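You operate a simulated robot arm through the tools that you are given. There is no shell and no other tool.

You are at the controls of a simulated robot arm. One attempt, no reset.

TASK
Run the wheels against each other at 20 rpm, the blue wheel swapped.
Fine: swap before the main goes on; run till TURNS ON SPOT shows; stop button, main off; wheels at rest, blue switch back to NORM.

The check looks at the end state, three seconds after you hand in, the way a careful person would. Anything else that was tipped, shoved, dropped, spilled or broken makes it a failure.

THE ROBOT
A 6-joint arm with a fingered hand, fixed in place. Base frame: the origin is on the floor under the middle of its stand, x ahead of it, y to its left, z up. Readings come in mm, rad, newtons and seconds.
With the tool pointing down near the work surface it reaches from about 180 to 880 mm from the base axis. Its first joint turns from -2.897 to 2.897 rad. Payload 5 kg.
The tool frame sits at the grasp point between the pads (the TCP): z along the fingers, y along the line on which they close. The tips reach 36 mm beyond it. The gripper opens to 120 mm; its body begins 42 mm behind the TCP. The gripper is a hand of 4 fingers: y runs from the thumb to the fingers, the wrist lies at [-19, -123, -211] in the tool frame, and closing takes about 1.5 s.
Orientation is that of the tool frame in the base frame, as a unit quaternion [w, x, y, z]. With the fingers straight down and the wrist toward the robot, the tool's x, y and z point along [0, 1, 0], [1, 0, 0] and [0, 0, -1] of the base frame.

THE INTERFACE
- The arm moves only by the tool step_arm. Its argument "increments" is a list of rows, each a list of 6 numbers: the shift along the base's x, y, z in mm, then the turn, a rotation vector about the base's x, y, z in rad. In form: [[dx, dy, dz, wx, wy, wz], ...]. A call has 1 to 20 rows; each row is the pose to reach, as a shift and turn from the pose commanded when the call began. "grip" is the gripper command, from -1 (fully open) to 1 (shut), values between in proportion, set as the call begins (left out, the last holds). A row lasts 0.2 s, in which the tool goes at most 50 mm and 0.15 rad; a call with a longer step from one row to the next is refused whole, and so is a gripper value outside its range. A pose out of reach is approached as far as the arm can. The call stops where the force on the tool passes 40 N (or 10 N more than at its start, if that is more) or the arm is blocked; 0.2 s more then pass. Each finger travels about 45 mm/s and halts on what it meets, pressing with about 22 N; the grip force reading is that of the motor and also rises with nothing between the fingers. The clock runs only during rows and for 0.2 s after the last one: add rows that repeat a pose to give the fingers time. It gives the time, the measured TCP pose, the force on the tool (base axes), the opening and the grip force at its end, in the units of the frame above (readings bear some noise), with the torque about the TCP (base axes, N m) and any sound that the robot's microphone picked up.
- Cameras (640 x 400 px; columns grow to the right, rows downward): "scene" is fixed at [217.5, -506.6, 1621.4]; the picture's right is [0.93, -0.37, 0.00], its down [-0.17, -0.42, -0.89] and it looks along [0.33, 0.83, -0.45] (base axes); focal length 343 px, centre (320, 200). "wrist" rides on the gripper at [73, -101, -142] in the tool frame; the picture's right is [-0.79, 0.29, -0.54], its down [-0.56, -0.70, 0.44] and it looks along [-0.25, 0.65, 0.71] (tool axes); focal length 280 px, centre (320, 200). There is no depth. A picture from a camera that has moved, and an enlarged one, comes with that camera's place and axes in the base frame and with its lens. The place of the scene camera against the robot may be out by one fixed shift of up to 12 mm in any direction.
- snapshot(camera): a new picture of that camera. It takes no simulated time.
- lift_body(by): slides the trunk up (or, below 0, down) by that many mm; the arm rides with it, the base frame stays. It gives what a move gives, with no picture.
- set_grasp(shape): the hand has 4 fingers and takes this shape, open, in about a second: jaw (thumb against the fingers, like two jaws); tri (thumb and two fingers); tip (a fingertip pinch); poke (one finger out to press); point (the index stretched); flat (the hand flat); cup (the hand cupped); fist (a fist). The gripper value then closes the fingers along that shape, each until it touches; the sizes above hold for jaw. It gives what a move gives, with no picture.
- zoom(camera, box): a new picture of the part [left, top, right, bottom] of that camera's present view, enlarged. It takes no simulated time.
- close_job(): hands the job in; it is judged then, once.

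Nothing tells you positions but the pictures and the camera data. Unless the task says otherwise, let go and move clear before handing in.

The tools are called after "Emit:" by a JSON object that holds its "api" and its "payload". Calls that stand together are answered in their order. step_arm: Moves the arm, as the interface text tells. Its arguments: {"type":"object","properties":{"increments":{"type":"array","items":{"type":"array","items":{"type":"number"}}},"grip":{"type":"number"}},"required":["increments"]} The other tools are called the same way: lift_body (by) moves the trunk up or down; set_grasp (shape) gives the hand a shape; snapshot (camera) takes a picture; zoom (camera, box) takes an enlarged picture of a part of a camera's view; close_job () hands the job in.

At the start:

```text
t: 0.0
position: [425.2, 575.4, 1166.2]
orientation: [0.0, 0.707, 0.707, 0.0]
wrist_force: [0.1, 0.6, 0.9]
moment: [-0.02, -0.01, 0.04]
finger_gap: 119.6
grip_force: 0.1
shape: jaw
trunk travel left (down, up): [-700.0, 140.0]
```

scene: 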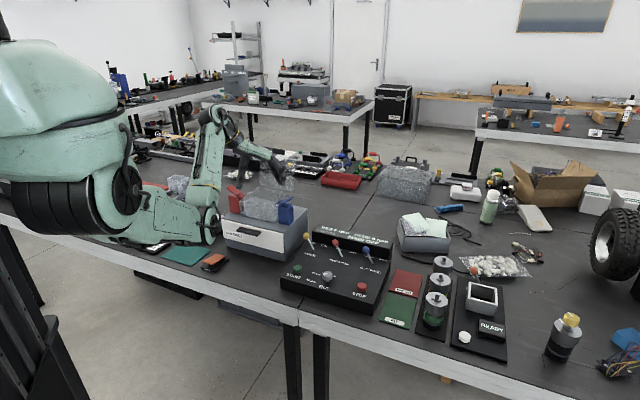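
wrist: 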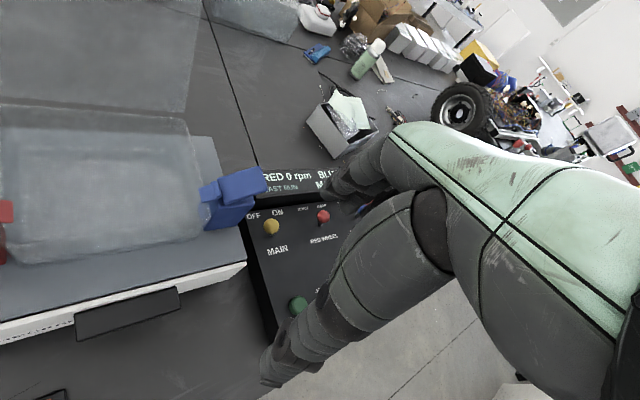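

I see a workbench with a control panel (yellow, red and blue toggles, a green and a red button, a knob) and a display behind it. I'll enlarge the panel to read its labels before moving.

Emit:
{"api": "zoom", "payload": {"camera": "scene", "box": [270, 220, 400, 320]}}

Emit:
{"api": "zoom", "payload": {"camera": "scene", "box": [210, 160, 530, 360]}}

Emit:
{"api": "zoom", "payload": {"camera": "wrist", "box": [230, 150, 390, 350]}}

Emit:
{"api": "zoom", "payload": {"camera": "scene", "box": [370, 250, 530, 370]}}

```text
4.00 times, centred on (335, 270) of scene
camera zoom: at [217.5, -506.6, 1621.4], right [0.93, -0.37, 0.0], down [-0.17, -0.42, -0.89], along [0.33, 0.83, -0.45], focal length 1370 px, centre (260, -80)
```

zoom: 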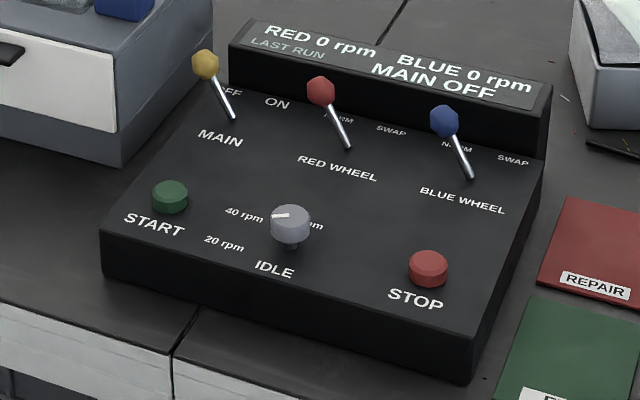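

```text
2.00 times, centred on (370, 260) of scene
camera zoom: at [217.5, -506.6, 1621.4], right [0.93, -0.37, 0.0], down [-0.17, -0.42, -0.89], along [0.33, 0.83, -0.45], focal length 685 px, centre (220, 80)
```

zoom: 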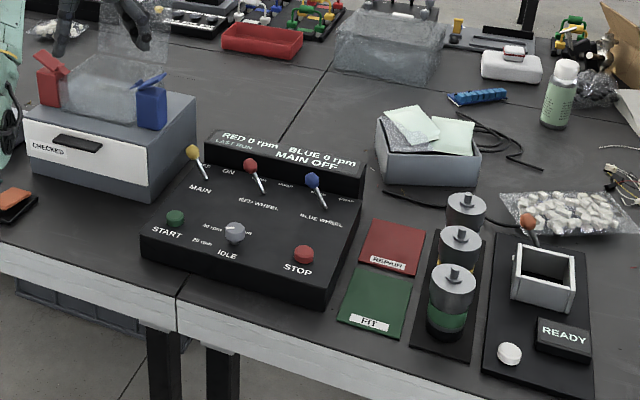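

```text
2.00 times, centred on (310, 250) of wrist
camera zoom: at [324.1, 647.6, 1306.3], right [0.29, -0.79, 0.54], down [-0.7, -0.56, -0.44], along [0.65, -0.25, -0.71], focal length 561 px, centre (340, 100)
```

zoom: 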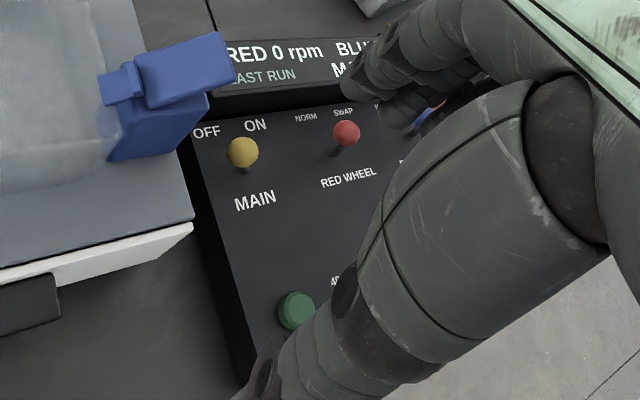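

```text
3.33 times, centred on (450, 310) of scene
camera zoom: at [217.5, -506.6, 1621.4], right [0.93, -0.37, 0.0], down [-0.17, -0.42, -0.89], along [0.33, 0.83, -0.45], focal length 1142 px, centre (-113, -167)
```

zoom: 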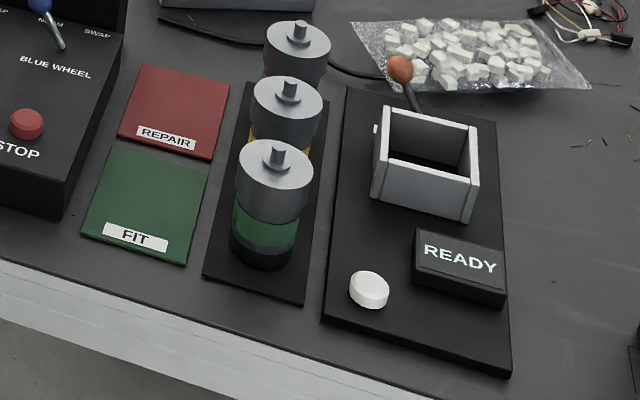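

The panel carries, left to right, MAIN, RED WHEEL and BLUE WHEEL toggles, all leaning left (OFF/NORM/NORM), with START, a speed knob and STOP in front. I put the toggle tips near (587,566), (673,483) and (759,396) at z≈892. START is near (508,446), STOP near (680,275), and the knob near (592,367). Next I move the hand sideways, staying high, so the wrist camera gets a clear look at the panel.

Emit:
{"api": "step_arm", "payload": {"increments": [[0, -45, 0, 0, 0, 0], [0, -90, 0, 0, 0, 0], [0, -135, 0, 0, 0, 0], [0, -180, 0, 0, 0, 0], [0, -225, 0, 0, 0, 0], [0, -250, 0, 0, 0, 0], [0, -250, 0, 0, 0, 0]]}}

Emit:
{"api": "snapshot", "payload": {"camera": "wrist"}}

Emit:
{"api": "snapshot", "payload": {"camera": "scene"}}

```text
t: 1.6
position: [463.9, 340.4, 1098.4]
orientation: [0.002, 0.706, 0.708, 0.001]
wrist_force: [1.1, 0.2, -0.8]
moment: [-0.02, 0.0, 0.04]
finger_gap: 119.7
grip_force: 0.1
shape: jaw
out of reach, approached as far as the arm can: row 1, 2, 3, 4, 5, 6, 7
trunk travel left (down, up): [-700.0, 140.0]
```

```text
taken
camera wrist: at [362.1, 412.9, 1239.8], right [0.29, -0.79, 0.54], down [-0.7, -0.56, -0.45], along [0.66, -0.25, -0.71], focal length 280 px, centre (320, 200)
```

wrist: 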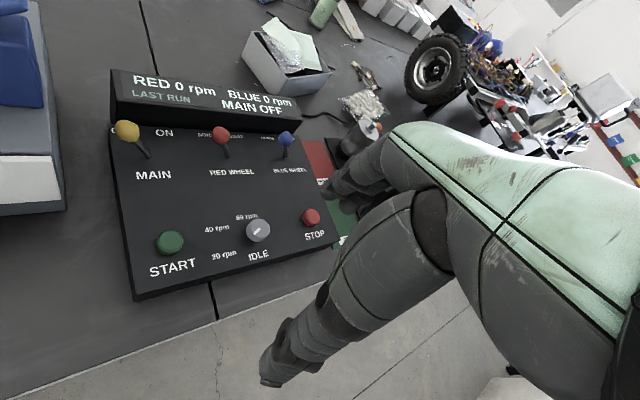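

```text
taken
```

scene: 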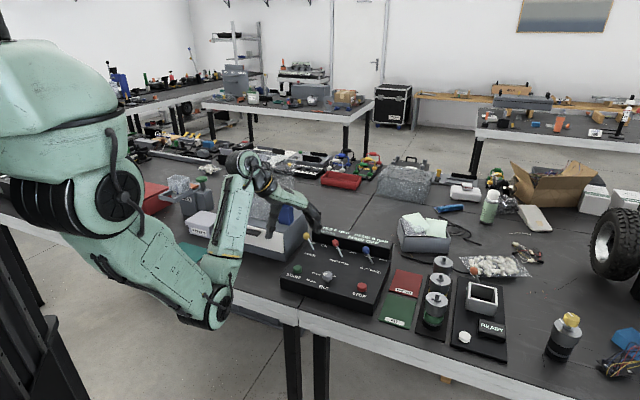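

The arm could not hold that height this close in, so it settled at about (464,340,1098), but the view of the panel is good. I'll enlarge the knob and its labels.

Emit:
{"api": "zoom", "payload": {"camera": "wrist", "box": [180, 190, 340, 290]}}

Emit:
{"api": "zoom", "payload": {"camera": "wrist", "box": [90, 60, 330, 210]}}

Emit:
{"api": "zoom", "payload": {"camera": "scene", "box": [160, 130, 400, 330]}}

```text
4.00 times, centred on (260, 240) of wrist
camera zoom: at [362.1, 412.9, 1239.8], right [0.29, -0.79, 0.54], down [-0.7, -0.56, -0.45], along [0.66, -0.25, -0.71], focal length 1122 px, centre (560, 40)
```

zoom: 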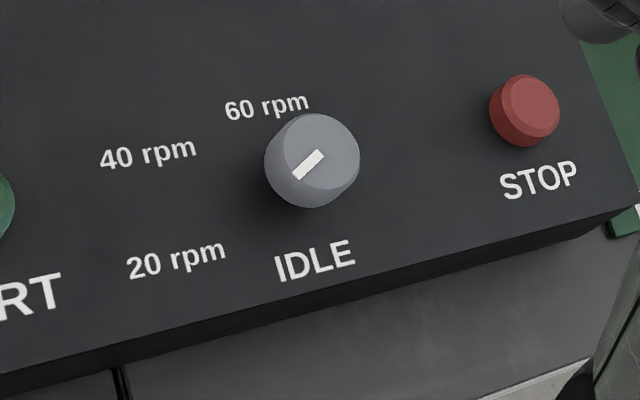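

```text
2.67 times, centred on (210, 135) of wrist
camera zoom: at [362.1, 412.9, 1239.8], right [0.29, -0.79, 0.54], down [-0.7, -0.56, -0.45], along [0.66, -0.25, -0.71], focal length 748 px, centre (613, 373)
```

zoom: 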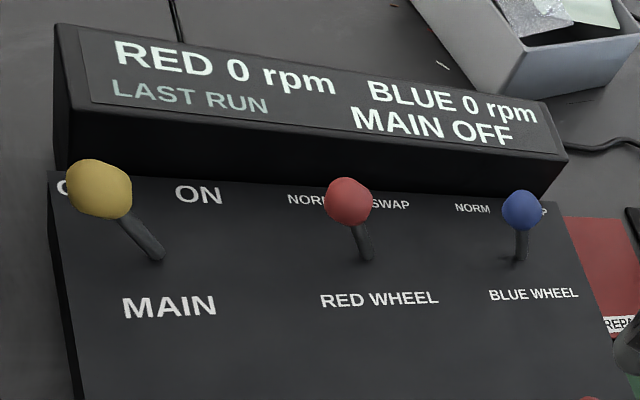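

```text
2.00 times, centred on (280, 230) of scene
camera zoom: at [217.5, -506.6, 1621.4], right [0.93, -0.37, 0.0], down [-0.17, -0.42, -0.89], along [0.33, 0.83, -0.45], focal length 685 px, centre (400, 140)
```

zoom: 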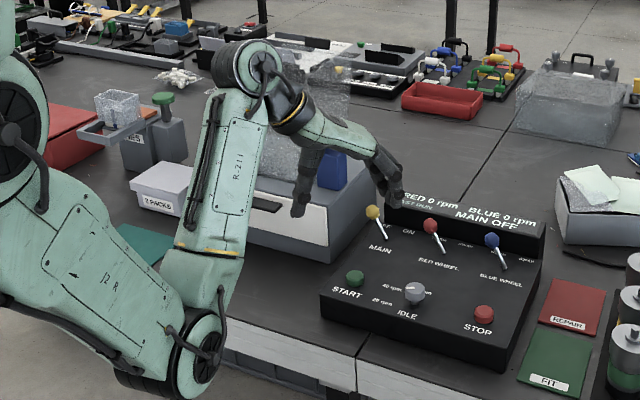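

The pointer works out at about 208–219° round from panel-right. The labels look evenly spaced by 60° (IDLE 270°, 20 rpm 210°, 40 rpm 150°, 60 rpm 90°), so the knob already seems to be on 20 rpm. Next I set the poke shape and see where the finger lies.

Emit:
{"api": "set_grasp", "payload": {"shape": "poke"}}

Emit:
{"api": "snapshot", "payload": {"camera": "wrist"}}

Emit:
{"api": "zoom", "payload": {"camera": "scene", "box": [210, 130, 370, 250]}}

```text
t: 2.5
position: [464.1, 341.5, 1099.2]
orientation: [0.001, 0.706, 0.708, 0.002]
wrist_force: [0.6, -0.9, 0.7]
moment: [-0.01, -0.01, 0.0]
finger_gap: 0.0
grip_force: 0.1
shape: poke
trunk travel left (down, up): [-700.0, 140.0]
```

```text
taken
camera wrist: at [362.2, 412.7, 1240.1], right [0.29, -0.79, 0.54], down [-0.7, -0.56, -0.45], along [0.66, -0.25, -0.71], focal length 280 px, centre (320, 200)
```

wrist: 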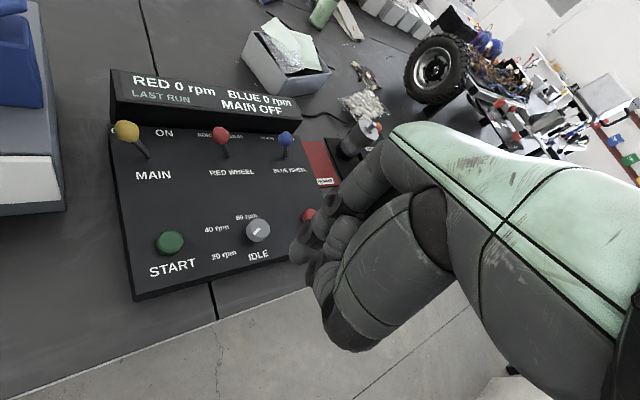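

```text
3.33 times, centred on (290, 190) of scene
camera zoom: at [217.5, -506.6, 1621.4], right [0.93, -0.37, 0.0], down [-0.17, -0.42, -0.89], along [0.33, 0.83, -0.45], focal length 1142 px, centre (420, 233)
```

zoom: 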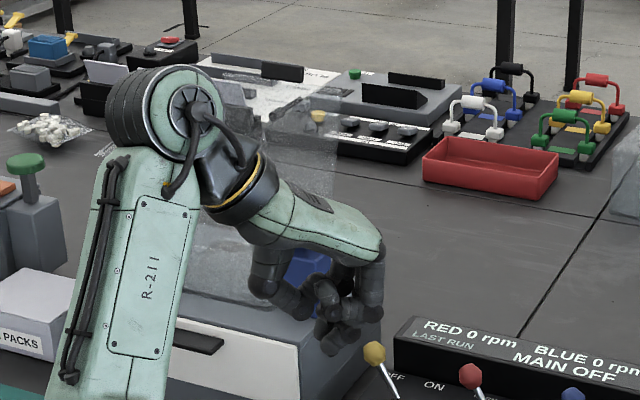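

In poke the finger hardly stands out from the curled hand. I'll look closer, then try the point shape to compare.

Emit:
{"api": "zoom", "payload": {"camera": "scene", "box": [260, 170, 324, 220]}}

Emit:
{"api": "zoom", "payload": {"camera": "wrist", "box": [270, 120, 470, 360]}}

Emit:
{"api": "set_grasp", "payload": {"shape": "point"}}

Emit:
{"api": "zoom", "payload": {"camera": "scene", "box": [250, 160, 330, 220]}}

Emit:
{"api": "zoom", "payload": {"camera": "wrist", "box": [270, 120, 470, 360]}}

```text
8.00 times, centred on (292, 195) of scene
camera zoom: at [217.5, -506.6, 1621.4], right [0.93, -0.37, 0.0], down [-0.17, -0.42, -0.89], along [0.33, 0.83, -0.45], focal length 2741 px, centre (544, 240)
```

zoom: 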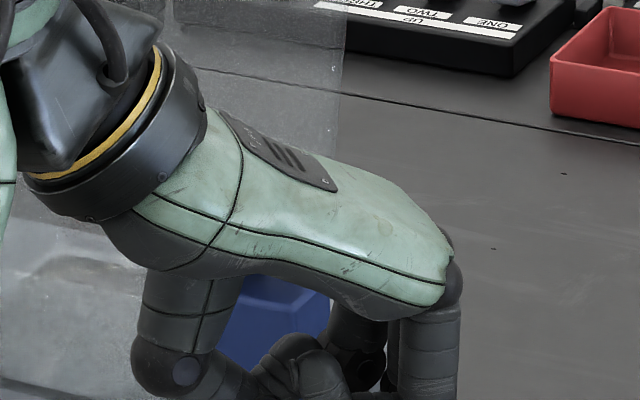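

```text
1.67 times, centred on (370, 240) of wrist
camera zoom: at [362.2, 412.7, 1240.1], right [0.29, -0.79, 0.54], down [-0.7, -0.56, -0.45], along [0.66, -0.25, -0.71], focal length 467 px, centre (237, 133)
```

zoom: 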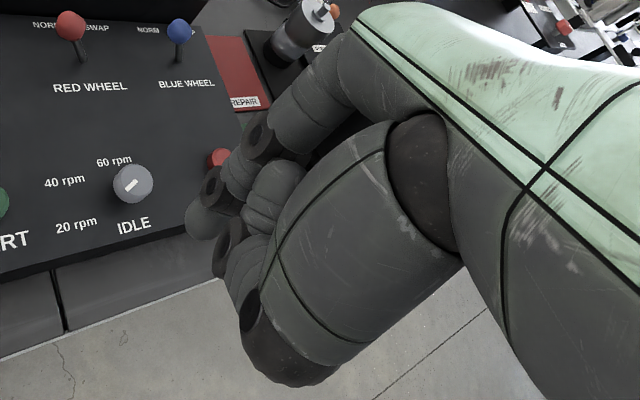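

```text
t: 3.4
position: [464.0, 341.1, 1098.0]
orientation: [0.0, 0.706, 0.708, 0.0]
wrist_force: [0.1, 0.0, 0.3]
moment: [0.01, -0.03, -0.01]
finger_gap: 0.0
grip_force: 0.1
shape: point
trunk travel left (down, up): [-700.0, 140.0]
```

```text
6.67 times, centred on (290, 190) of scene
camera zoom: at [217.5, -506.6, 1621.4], right [0.93, -0.37, 0.0], down [-0.17, -0.42, -0.89], along [0.33, 0.83, -0.45], focal length 2284 px, centre (520, 267)
```

zoom: 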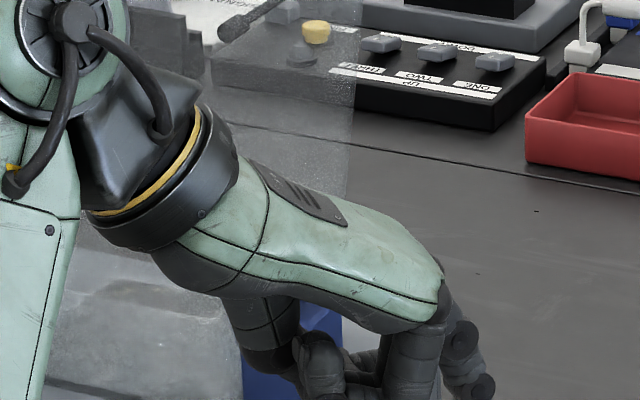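

```text
1.67 times, centred on (370, 240) of wrist
camera zoom: at [362.2, 412.8, 1240.0], right [0.29, -0.79, 0.54], down [-0.7, -0.56, -0.45], along [0.66, -0.25, -0.71], focal length 467 px, centre (237, 133)
```

zoom: 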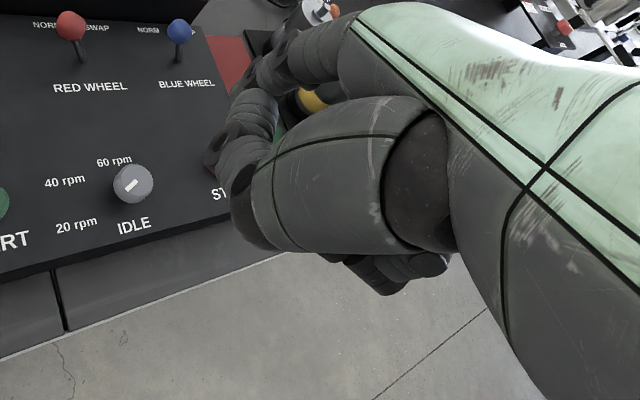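

Point throws the index forward, while poke aims it down more. I'll go back to poke and look lower in the scene view to find the fingertip.

Emit:
{"api": "set_grasp", "payload": {"shape": "poke"}}

Emit:
{"api": "zoom", "payload": {"camera": "scene", "box": [266, 190, 330, 230]}}

Emit:
{"api": "zoom", "payload": {"camera": "wrist", "box": [270, 160, 390, 280]}}

```text
t: 4.3
position: [463.9, 340.9, 1098.4]
orientation: [0.0, 0.706, 0.708, 0.001]
wrist_force: [0.0, 0.6, 0.3]
moment: [0.02, 0.0, 0.03]
finger_gap: 0.3
grip_force: 0.0
shape: poke
trunk travel left (down, up): [-700.0, 140.0]
```

```text
10.00 times, centred on (298, 210) of scene
camera zoom: at [217.5, -506.6, 1621.4], right [0.93, -0.37, 0.0], down [-0.17, -0.42, -0.89], along [0.33, 0.83, -0.45], focal length 3426 px, centre (540, 100)
```

zoom: 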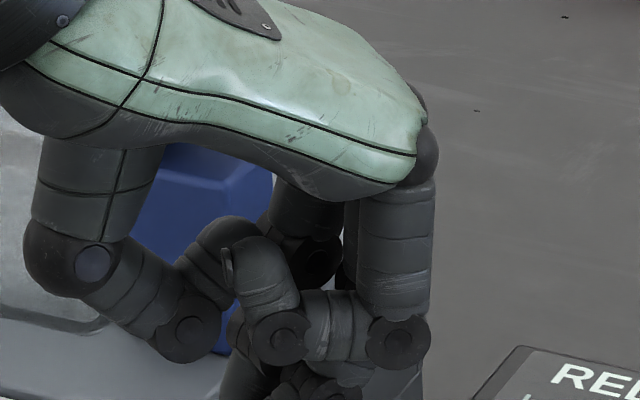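

```text
3.33 times, centred on (330, 220) of wrist
camera zoom: at [362.2, 412.9, 1240.0], right [0.29, -0.79, 0.54], down [-0.7, -0.56, -0.45], along [0.66, -0.25, -0.71], focal length 935 px, centre (287, 133)
```

zoom: 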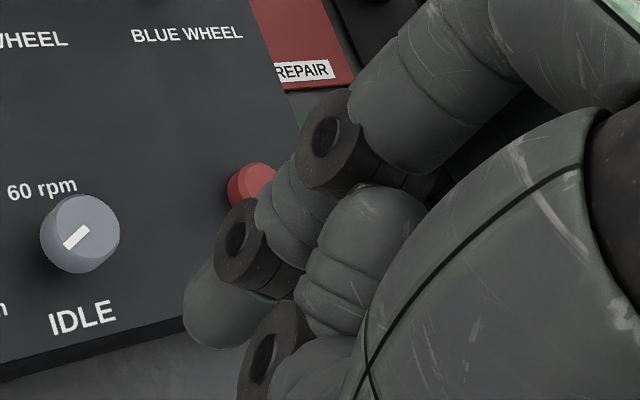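

The poke finger is on the wrist-camera side. I'll look further down in the scene view for its tip.

Emit:
{"api": "zoom", "payload": {"camera": "scene", "box": [270, 210, 334, 250]}}

```text
10.00 times, centred on (302, 230) of scene
camera zoom: at [217.5, -506.6, 1621.4], right [0.93, -0.37, 0.0], down [-0.17, -0.42, -0.89], along [0.33, 0.83, -0.45], focal length 3426 px, centre (500, -100)
```

zoom: 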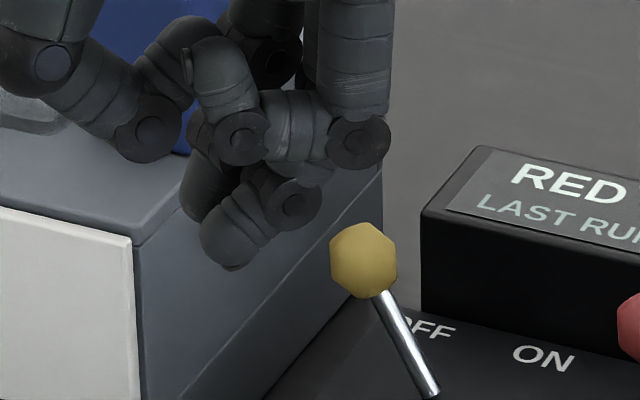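

In poke the fingertip sits about 38 mm below the TCP and about 9 mm to its +x side, with the curled knuckles roughly 50 mm higher. Next I lower the trunk 100 mm for reach and turn the hand 45° so it squares up with the panel.

Emit:
{"api": "lift_body", "payload": {"by": -100}}

Emit:
{"api": "step_arm", "payload": {"increments": [[0, 0, 0, 0, 0, 0.131], [0, 0, 0, 0, 0, 0.262], [0, 0, 0, 0, 0, 0.393], [0, 0, 0, 0, 0, 0.524], [0, 0, 0, 0, 0, 0.655], [0, 0, 0, 0, 0, 0.785], [0, 0, 0, 0, 0, 0.785]]}}

Emit:
{"api": "snapshot", "payload": {"camera": "scene"}}

Emit:
{"api": "snapshot", "payload": {"camera": "wrist"}}

```text
t: 5.6
position: [464.1, 341.0, 999.0]
orientation: [0.001, 0.707, 0.708, 0.003]
wrist_force: [0.0, 0.3, 0.3]
moment: [0.05, 0.03, 0.02]
finger_gap: 0.0
grip_force: 0.0
shape: poke
trunk travel left (down, up): [-600.0, 240.0]
```

```text
t: 7.2
position: [463.6, 340.0, 998.6]
orientation: [0.0, 0.382, 0.924, 0.002]
wrist_force: [-0.1, 0.1, 0.1]
moment: [0.0, -0.01, -0.02]
finger_gap: 0.0
grip_force: 0.1
shape: poke
trunk travel left (down, up): [-600.0, 240.0]
```

```text
taken
```

scene: 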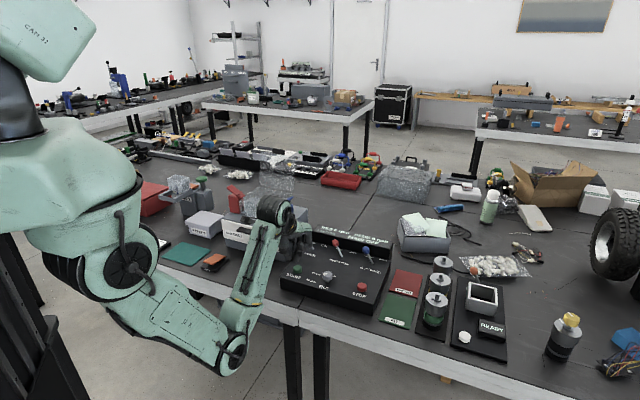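

```text
taken
camera wrist: at [340.6, 319.6, 1140.0], right [0.76, -0.35, 0.54], down [-0.1, -0.89, -0.45], along [0.64, 0.29, -0.71], focal length 280 px, centre (320, 200)
```

wrist: 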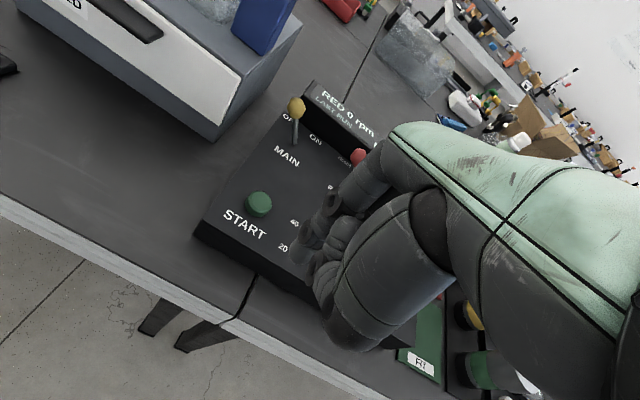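

The yaw is right and the elbow is well clear of the table edge. Next I travel high to hover left of the blue lever.

Emit:
{"api": "step_arm", "payload": {"increments": [[46, 11, 0, 0, 0, 0], [92, 22, 0, 0, 0, 0], [138, 33, 0, 0, 0, 0], [184, 44, 0, 0, 0, 0], [230, 55, 0, 0, 0, 0], [276, 66, 0, 0, 0, 0], [276, 66, -20, 0, 0, 0], [276, 66, -20, 0, 0, 0]]}}

Emit:
{"api": "snapshot", "payload": {"camera": "scene"}}

Emit:
{"api": "zoom", "payload": {"camera": "scene", "box": [300, 200, 420, 275]}}

Emit:
{"api": "snapshot", "payload": {"camera": "wrist"}}

```text
t: 9.0
position: [737.4, 406.8, 978.4]
orientation: [-0.001, 0.383, 0.924, 0.002]
wrist_force: [-0.6, -0.9, -0.5]
moment: [0.0, 0.01, 0.01]
finger_gap: 0.1
grip_force: 0.1
shape: poke
trunk travel left (down, up): [-600.0, 240.0]
```

```text
taken
```

scene: 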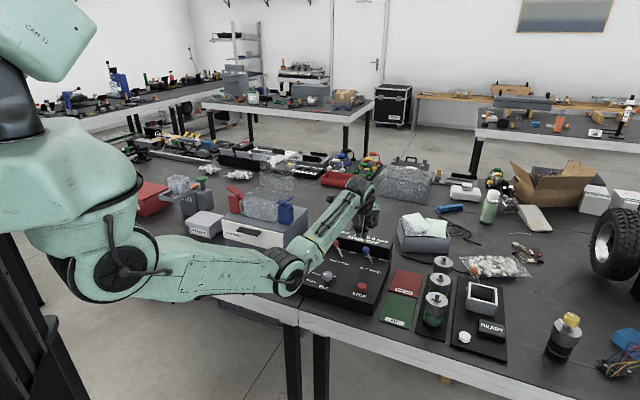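

```text
5.33 times, centred on (360, 238) of scene
camera zoom: at [217.5, -506.6, 1621.4], right [0.93, -0.37, 0.0], down [-0.17, -0.42, -0.89], along [0.33, 0.83, -0.45], focal length 1827 px, centre (107, 0)
```

zoom: 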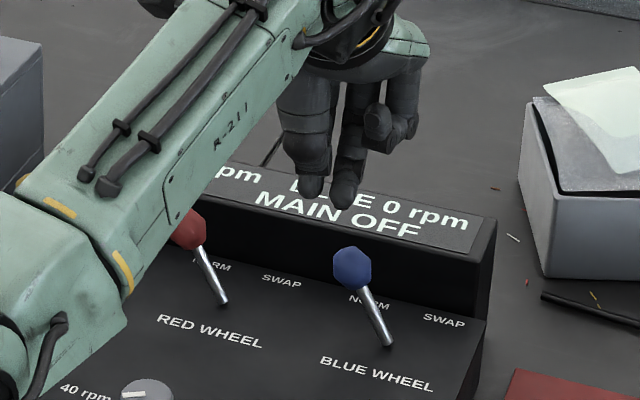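

```text
taken
camera wrist: at [615.3, 386.1, 1120.9], right [0.76, -0.36, 0.54], down [-0.1, -0.89, -0.45], along [0.64, 0.29, -0.71], focal length 280 px, centre (320, 200)
```

wrist: 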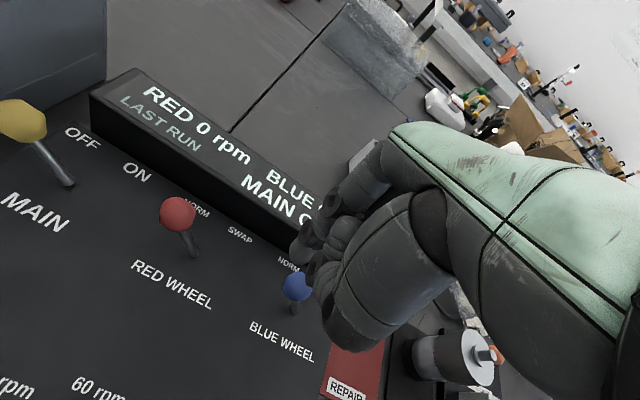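

The display still reads 0 rpm with MAIN OFF. I see two low tips near each other, so I'll enlarge both views to sort out which one is the index.

Emit:
{"api": "zoom", "payload": {"camera": "scene", "box": [345, 205, 385, 255]}}

Emit:
{"api": "zoom", "payload": {"camera": "wrist", "box": [260, 180, 380, 340]}}

```text
8.00 times, centred on (365, 230) of scene
camera zoom: at [217.5, -506.6, 1621.4], right [0.93, -0.37, 0.0], down [-0.17, -0.42, -0.89], along [0.33, 0.83, -0.45], focal length 2741 px, centre (-40, -40)
```

zoom: 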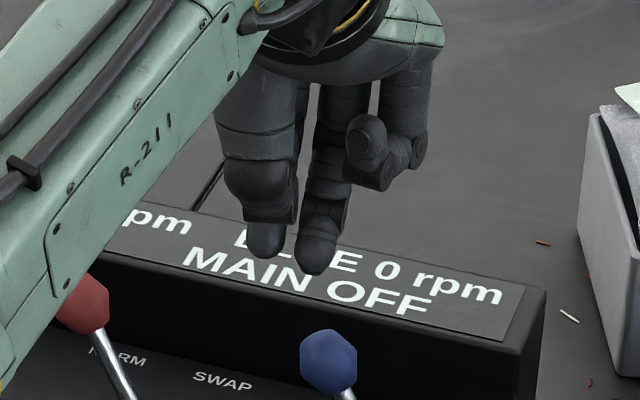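

```text
2.50 times, centred on (320, 260) of wrist
camera zoom: at [615.3, 386.1, 1120.9], right [0.76, -0.36, 0.54], down [-0.1, -0.89, -0.45], along [0.64, 0.29, -0.71], focal length 701 px, centre (320, 50)
```

zoom: 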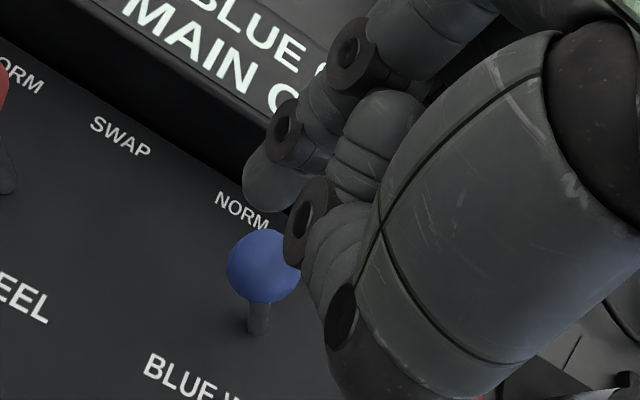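

The two views don't yet settle which tip belongs to which finger, so I'll enlarge the wrist view further.

Emit:
{"api": "zoom", "payload": {"camera": "wrist", "box": [285, 195, 345, 255]}}

Emit:
{"api": "zoom", "payload": {"camera": "wrist", "box": [285, 240, 365, 310]}}

Emit:
{"api": "zoom", "payload": {"camera": "scene", "box": [350, 210, 390, 240]}}

```text
6.67 times, centred on (315, 225) of wrist
camera zoom: at [615.3, 386.1, 1120.9], right [0.76, -0.36, 0.54], down [-0.1, -0.89, -0.45], along [0.64, 0.29, -0.71], focal length 1869 px, centre (353, 33)
```

zoom: 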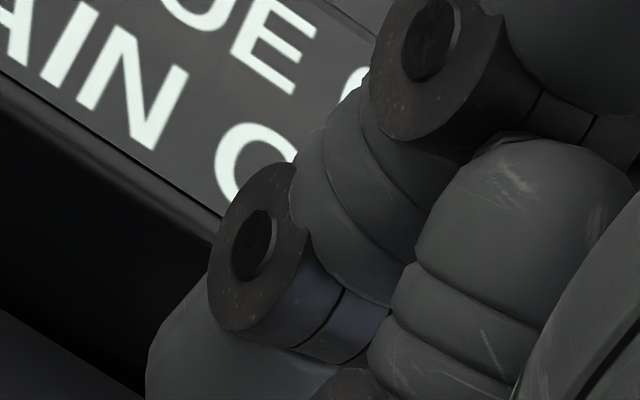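

```text
5.71 times, centred on (325, 275) of wrist
camera zoom: at [615.3, 386.1, 1120.9], right [0.76, -0.36, 0.54], down [-0.1, -0.89, -0.45], along [0.64, 0.29, -0.71], focal length 1602 px, centre (291, -229)
```

zoom: 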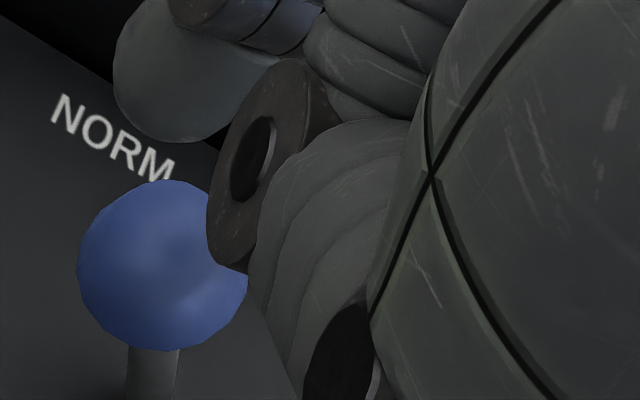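

```text
13.33 times, centred on (370, 225) of scene
camera zoom: at [217.5, -506.6, 1621.4], right [0.93, -0.37, 0.0], down [-0.17, -0.42, -0.89], along [0.33, 0.83, -0.45], focal length 4568 px, centre (-347, -133)
```

zoom: 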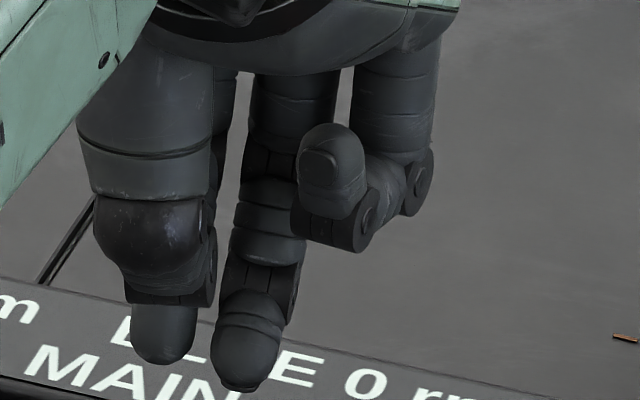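

The epipolar check ties the lower-left tip to the wrist camera's leading finger (index), near (732,416,945). A second finger hangs beside it, about 23 mm to the panel's right. I'll allow for both: shift left so both clear the blue ball, come down to about ball height, and look again.

Emit:
{"api": "step_arm", "payload": {"increments": [[-10, 18, 0, 0, 0, 0], [-10, 18, 0, 0, 0, 0], [-10, 18, -25, 0, 0, 0], [-10, 18, -25, 0, 0, 0]]}}

Emit:
{"api": "zoom", "payload": {"camera": "scene", "box": [330, 205, 394, 255]}}

Emit:
{"api": "zoom", "payload": {"camera": "wrist", "box": [240, 190, 360, 310]}}

```text
t: 10.0
position: [728.1, 425.4, 954.8]
orientation: [-0.001, 0.382, 0.924, 0.002]
wrist_force: [0.2, 0.2, -0.3]
moment: [0.0, 0.02, 0.0]
finger_gap: 0.0
grip_force: 0.1
shape: poke
trunk travel left (down, up): [-600.0, 240.0]
```

```text
8.00 times, centred on (362, 230) of scene
camera zoom: at [217.5, -506.6, 1621.4], right [0.93, -0.37, 0.0], down [-0.17, -0.42, -0.89], along [0.33, 0.83, -0.45], focal length 2741 px, centre (-16, -40)
```

zoom: 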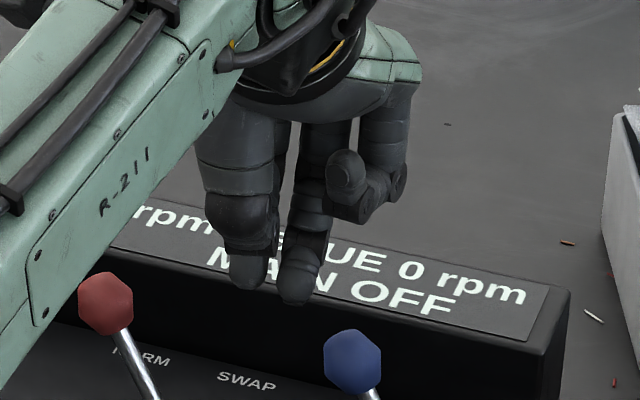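

```text
3.33 times, centred on (300, 250) of wrist
camera zoom: at [605.3, 404.5, 1095.5], right [0.76, -0.36, 0.54], down [-0.1, -0.89, -0.45], along [0.64, 0.29, -0.71], focal length 935 px, centre (387, 33)
```

zoom: 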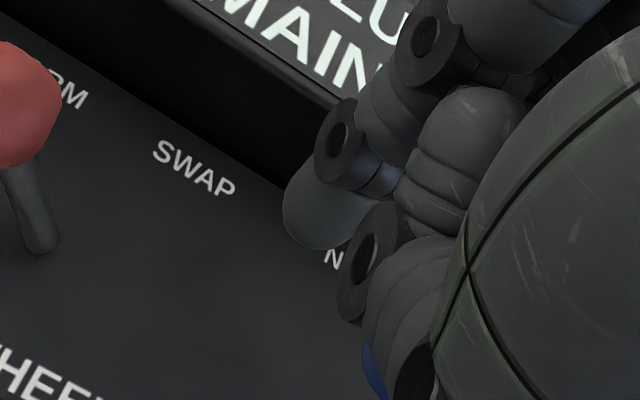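

Both tips look clear of the red and blue levers. I go down the last 25 mm to ball height.

Emit:
{"api": "step_arm", "payload": {"increments": [[0, 0, -13, 0, 0, 0], [0, 0, -25, 0, 0, 0], [0, 0, -25, 0, 0, 0]]}}

Emit:
{"api": "zoom", "payload": {"camera": "scene", "box": [330, 215, 394, 265]}}

Emit:
{"api": "zoom", "payload": {"camera": "wrist", "box": [240, 190, 360, 310]}}

```text
t: 10.8
position: [729.5, 426.4, 928.5]
orientation: [0.0, 0.384, 0.924, 0.002]
wrist_force: [0.3, -0.4, 0.5]
moment: [-0.04, -0.02, 0.03]
finger_gap: 0.0
grip_force: 0.0
shape: poke
trunk travel left (down, up): [-600.0, 240.0]
```

```text
8.00 times, centred on (362, 240) of scene
camera zoom: at [217.5, -506.6, 1621.4], right [0.93, -0.37, 0.0], down [-0.17, -0.42, -0.89], along [0.33, 0.83, -0.45], focal length 2741 px, centre (-16, -120)
```

zoom: 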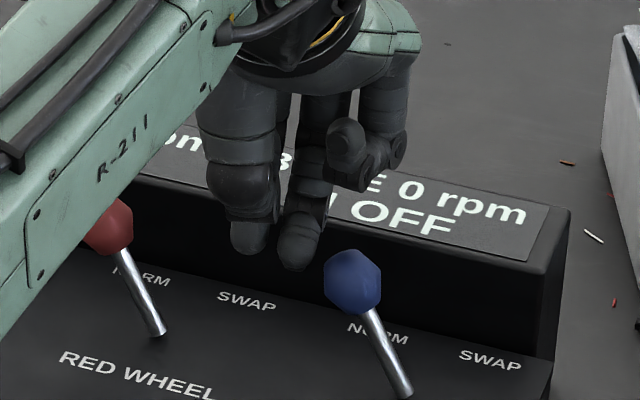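

```text
3.33 times, centred on (300, 250) of wrist
camera zoom: at [607.1, 404.6, 1070.4], right [0.76, -0.36, 0.54], down [-0.1, -0.89, -0.45], along [0.64, 0.29, -0.71], focal length 935 px, centre (387, 33)
```

zoom: 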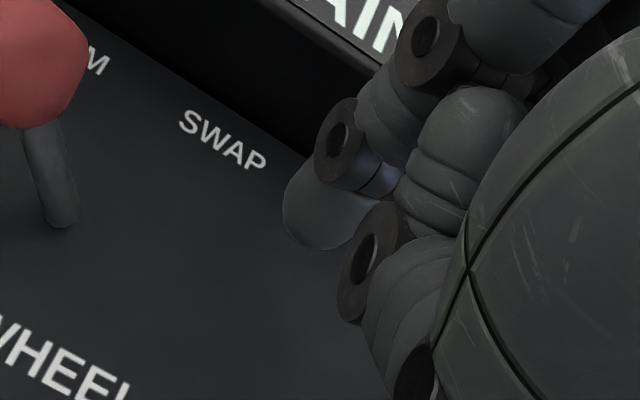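

The blue ball sits just right of the second finger. I'll back off 5 mm left, drop 7 mm to meet the ball squarely, then push right toward SWAP in small steps.

Emit:
{"api": "step_arm", "payload": {"increments": [[-3.5, 3.5, 0, 0, 0, 0], [-3.5, 3.5, -7, 0, 0, 0], [3.5, -3.5, -7, 0, 0, 0], [10.5, -10.5, -7, 0, 0, 0], [17.5, -17.5, -7, 0, 0, 0], [24.5, -24.5, -7, 0, 0, 0], [28, -28, -7, 0, 0, 0]]}}

Emit:
{"api": "zoom", "payload": {"camera": "scene", "box": [330, 215, 410, 265]}}

```text
t: 12.4
position: [757.7, 397.0, 921.1]
orientation: [0.0, 0.383, 0.924, 0.001]
wrist_force: [-0.3, 0.0, 0.2]
moment: [0.0, -0.01, 0.0]
finger_gap: 0.0
grip_force: 0.0
shape: poke
trunk travel left (down, up): [-600.0, 240.0]
```

```text
8.00 times, centred on (370, 240) of scene
camera zoom: at [217.5, -506.6, 1621.4], right [0.93, -0.37, 0.0], down [-0.17, -0.42, -0.89], along [0.33, 0.83, -0.45], focal length 2741 px, centre (-80, -120)
```

zoom: 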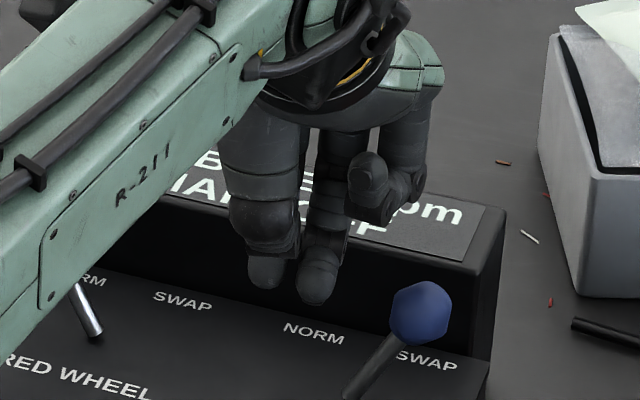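

The blue lever has snapped over to SWAP. I raise the hand straight up, carry it left along the lever line, and stop short of MAIN to check the gap to the grey box and its blue block.

Emit:
{"api": "step_arm", "payload": {"increments": [[0, 0, 40, 0, 0, 0], [0, 0, 80, 0, 0, 0], [-30, 30, 85, 0, 0, 0], [-62, 62, 85, 0, 0, 0], [-94, 94, 85, 0, 0, 0], [-126, 126, 85, 0, 0, 0], [-158, 158, 85, 0, 0, 0], [-170, 170, 85, 0, 0, 0], [-170, 170, 85, 0, 0, 0]]}}

Emit:
{"api": "snapshot", "payload": {"camera": "scene"}}

Emit:
{"api": "zoom", "payload": {"camera": "scene", "box": [220, 180, 400, 290]}}

Emit:
{"api": "snapshot", "payload": {"camera": "wrist"}}

```text
t: 14.4
position: [586.7, 567.6, 1007.0]
orientation: [0.0, 0.383, 0.924, 0.002]
wrist_force: [0.0, 0.0, 0.1]
moment: [0.01, 0.01, 0.01]
finger_gap: 0.2
grip_force: 0.0
shape: poke
trunk travel left (down, up): [-600.0, 240.0]
```

```text
taken
```

scene: 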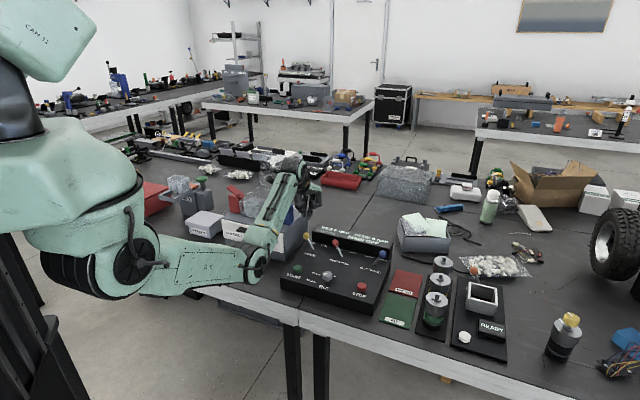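

```text
3.56 times, centred on (310, 235) of scene
camera zoom: at [217.5, -506.6, 1621.4], right [0.93, -0.37, 0.0], down [-0.17, -0.42, -0.89], along [0.33, 0.83, -0.45], focal length 1218 px, centre (356, 76)
```

zoom: 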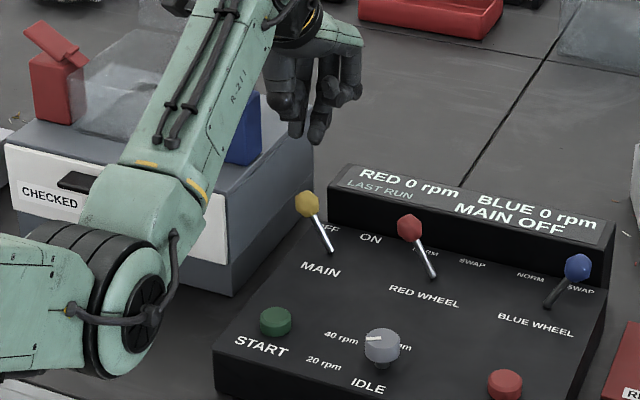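

```text
taken
camera wrist: at [464.2, 546.6, 1148.3], right [0.76, -0.36, 0.54], down [-0.1, -0.89, -0.45], along [0.64, 0.29, -0.71], focal length 280 px, centre (320, 200)
```

wrist: 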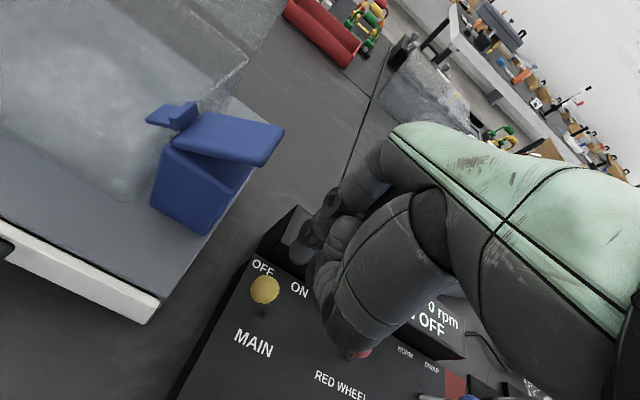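

The display reads MAIN OFF, 0 rpm, and the blue lever is confirmed at SWAP. The blue block stands close, its face about 33 mm left of where the finger must go. I'll turn the hand 10° clockwise to swing the knuckles away from it, then edge left while still high and check.

Emit:
{"api": "step_arm", "payload": {"increments": [[-7, 6.5, 0, 0, 0, -0.087], [-14, 13, 0, 0, 0, -0.175], [-21, 19.5, 0, 0, 0, -0.175], [-21, 19.5, -20, 0, 0, -0.175], [-21, 19.5, -35, 0, 0, -0.175], [-21, 19.5, -35, 0, 0, -0.175]]}}

Emit:
{"api": "zoom", "payload": {"camera": "scene", "box": [250, 170, 346, 245]}}

Emit:
{"api": "snapshot", "payload": {"camera": "wrist"}}

```text
t: 15.8
position: [565.7, 586.2, 971.9]
orientation: [0.0, 0.463, 0.887, 0.002]
wrist_force: [-0.1, 0.5, 0.4]
moment: [0.04, 0.0, 0.0]
finger_gap: 0.0
grip_force: 0.0
shape: poke
trunk travel left (down, up): [-600.0, 240.0]
```

```text
5.33 times, centred on (298, 208) of scene
camera zoom: at [217.5, -506.6, 1621.4], right [0.93, -0.37, 0.0], down [-0.17, -0.42, -0.89], along [0.33, 0.83, -0.45], focal length 1827 px, centre (437, 160)
```

zoom: 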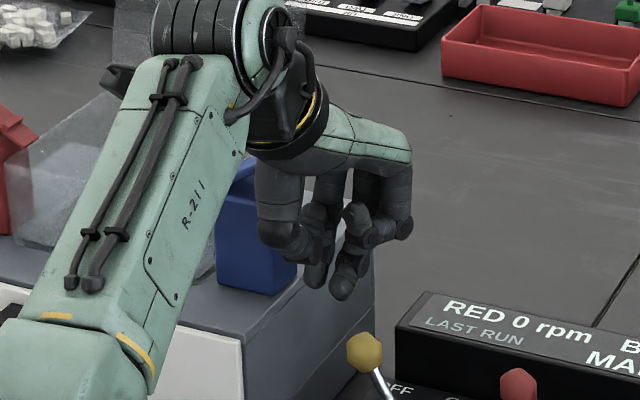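

```text
taken
camera wrist: at [442.1, 587.3, 1113.3], right [0.69, -0.48, 0.54], down [-0.25, -0.86, -0.45], along [0.68, 0.17, -0.71], focal length 280 px, centre (320, 200)
```

wrist: 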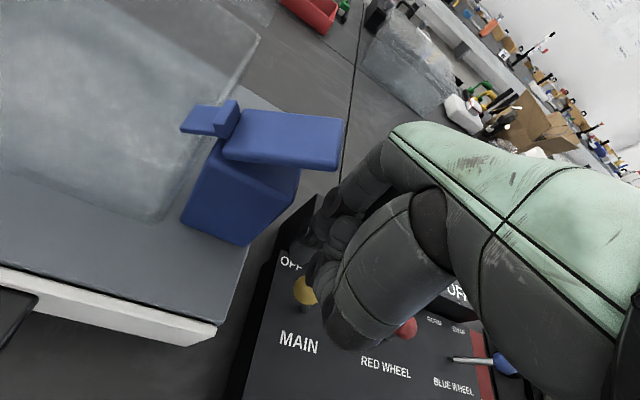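

The gap to the blue block's lid comes out at about 12 mm at the planned spot. I move the last 12 mm left and go down in steps.

Emit:
{"api": "step_arm", "payload": {"increments": [[-4.5, 4.5, 0, 0, 0, 0], [-9, 9, 0, 0, 0, 0], [-9, 9, -15, 0, 0, 0], [-9, 9, -30, 0, 0, 0], [-9, 9, -30, 0, 0, 0]]}}

Emit:
{"api": "zoom", "payload": {"camera": "scene", "box": [260, 190, 340, 250]}}

Emit:
{"api": "zoom", "payload": {"camera": "wrist", "box": [160, 90, 400, 290]}}

```text
t: 17.0
position: [556.3, 594.6, 940.2]
orientation: [0.0, 0.462, 0.887, 0.002]
wrist_force: [-0.2, -0.7, -0.6]
moment: [0.0, 0.0, 0.05]
finger_gap: 0.0
grip_force: 0.1
shape: poke
trunk travel left (down, up): [-600.0, 240.0]
```

```text
6.67 times, centred on (300, 220) of scene
camera zoom: at [217.5, -506.6, 1621.4], right [0.93, -0.37, 0.0], down [-0.17, -0.42, -0.89], along [0.33, 0.83, -0.45], focal length 2284 px, centre (453, 67)
```

zoom: 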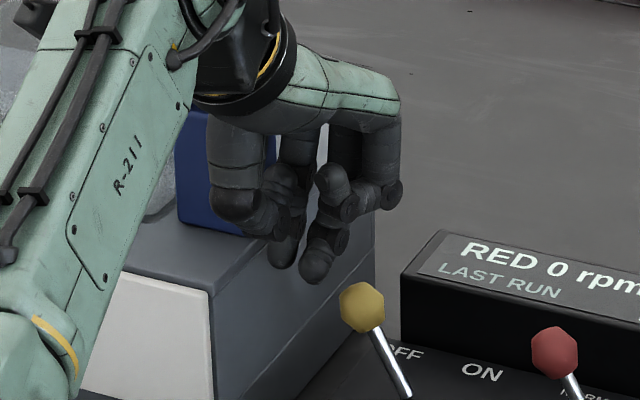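

```text
2.00 times, centred on (280, 190) of wrist
camera zoom: at [432.3, 595.5, 1082.7], right [0.69, -0.48, 0.54], down [-0.25, -0.86, -0.45], along [0.68, 0.17, -0.71], focal length 561 px, centre (400, 220)
```

zoom: 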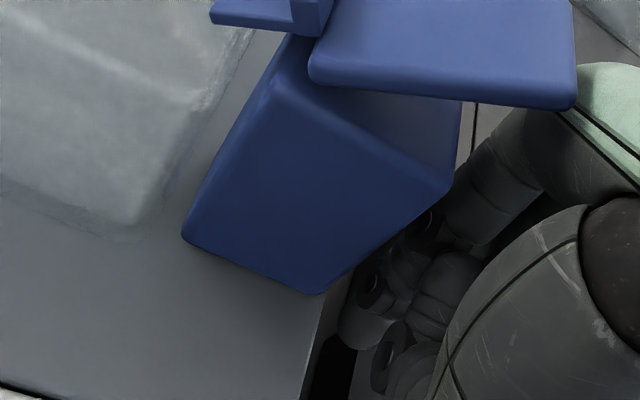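

The palm edge is only about 4 mm from the lid corner. Before going lower I'll tilt the hand slightly so its top leans away to the right while the tips stay put, then go down to ball height.

Emit:
{"api": "step_arm", "payload": {"increments": [[1, -1, 0, 0.035, 0.035, 0], [2.1, -2.1, 0, 0.0707, 0.0707, 0], [2.1, -2.1, -9, 0.0707, 0.0707, 0], [2.1, -2.1, -17, 0.0707, 0.0707, 0], [2.1, -2.1, -17, 0.0707, 0.0707, 0]]}}

Emit:
{"api": "zoom", "payload": {"camera": "scene", "box": [260, 200, 340, 260]}}

Emit:
{"api": "zoom", "payload": {"camera": "wrist", "box": [160, 90, 400, 290]}}

```text
t: 18.2
position: [560.1, 592.9, 924.7]
orientation: [-0.047, 0.461, 0.886, 0.017]
wrist_force: [0.8, 0.1, -1.1]
moment: [0.01, 0.01, -0.01]
finger_gap: 0.0
grip_force: 0.0
shape: poke
trunk travel left (down, up): [-600.0, 240.0]
```

```text
6.67 times, centred on (300, 230) of scene
camera zoom: at [217.5, -506.6, 1621.4], right [0.93, -0.37, 0.0], down [-0.17, -0.42, -0.89], along [0.33, 0.83, -0.45], focal length 2284 px, centre (453, 0)
```

zoom: 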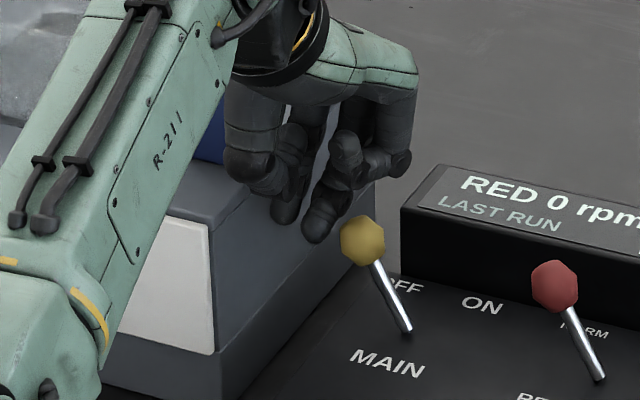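

```text
2.00 times, centred on (280, 190) of wrist
camera zoom: at [445.5, 583.1, 1073.8], right [0.72, -0.52, 0.46], down [-0.28, -0.83, -0.49], along [0.63, 0.22, -0.75], focal length 561 px, centre (400, 220)
```

zoom: 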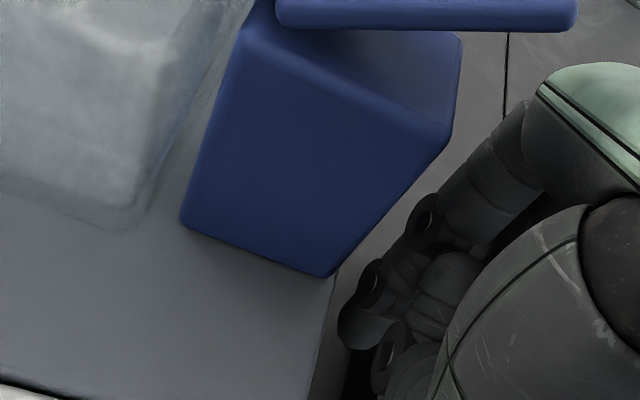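

There is now a clear gap to the blue block, and the fingers sit just left of the yellow ball. I push MAIN right to ON.

Emit:
{"api": "step_arm", "payload": {"increments": [[7, -7, 0, 0, 0, 0], [14, -14, 0, 0, 0, 0], [21, -21, 0, 0, 0, 0], [28, -28, 0, 0, 0, 0], [28, -28, 0, 0, 0, 0]]}}

Emit:
{"api": "zoom", "payload": {"camera": "scene", "box": [270, 200, 400, 290]}}

```text
t: 19.4
position: [587.5, 563.8, 924.7]
orientation: [-0.047, 0.462, 0.886, 0.017]
wrist_force: [-0.3, 1.1, -0.8]
moment: [0.0, 0.04, 0.02]
finger_gap: 0.0
grip_force: 0.0
shape: poke
trunk travel left (down, up): [-600.0, 240.0]
```

```text
4.44 times, centred on (335, 245) of scene
camera zoom: at [217.5, -506.6, 1621.4], right [0.93, -0.37, 0.0], down [-0.17, -0.42, -0.89], along [0.33, 0.83, -0.45], focal length 1523 px, centre (253, 0)
```

zoom: 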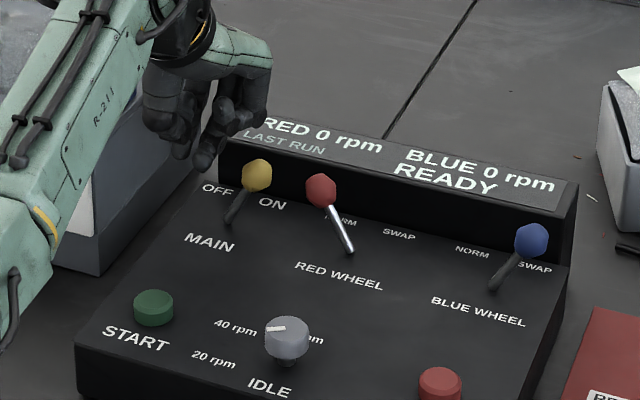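

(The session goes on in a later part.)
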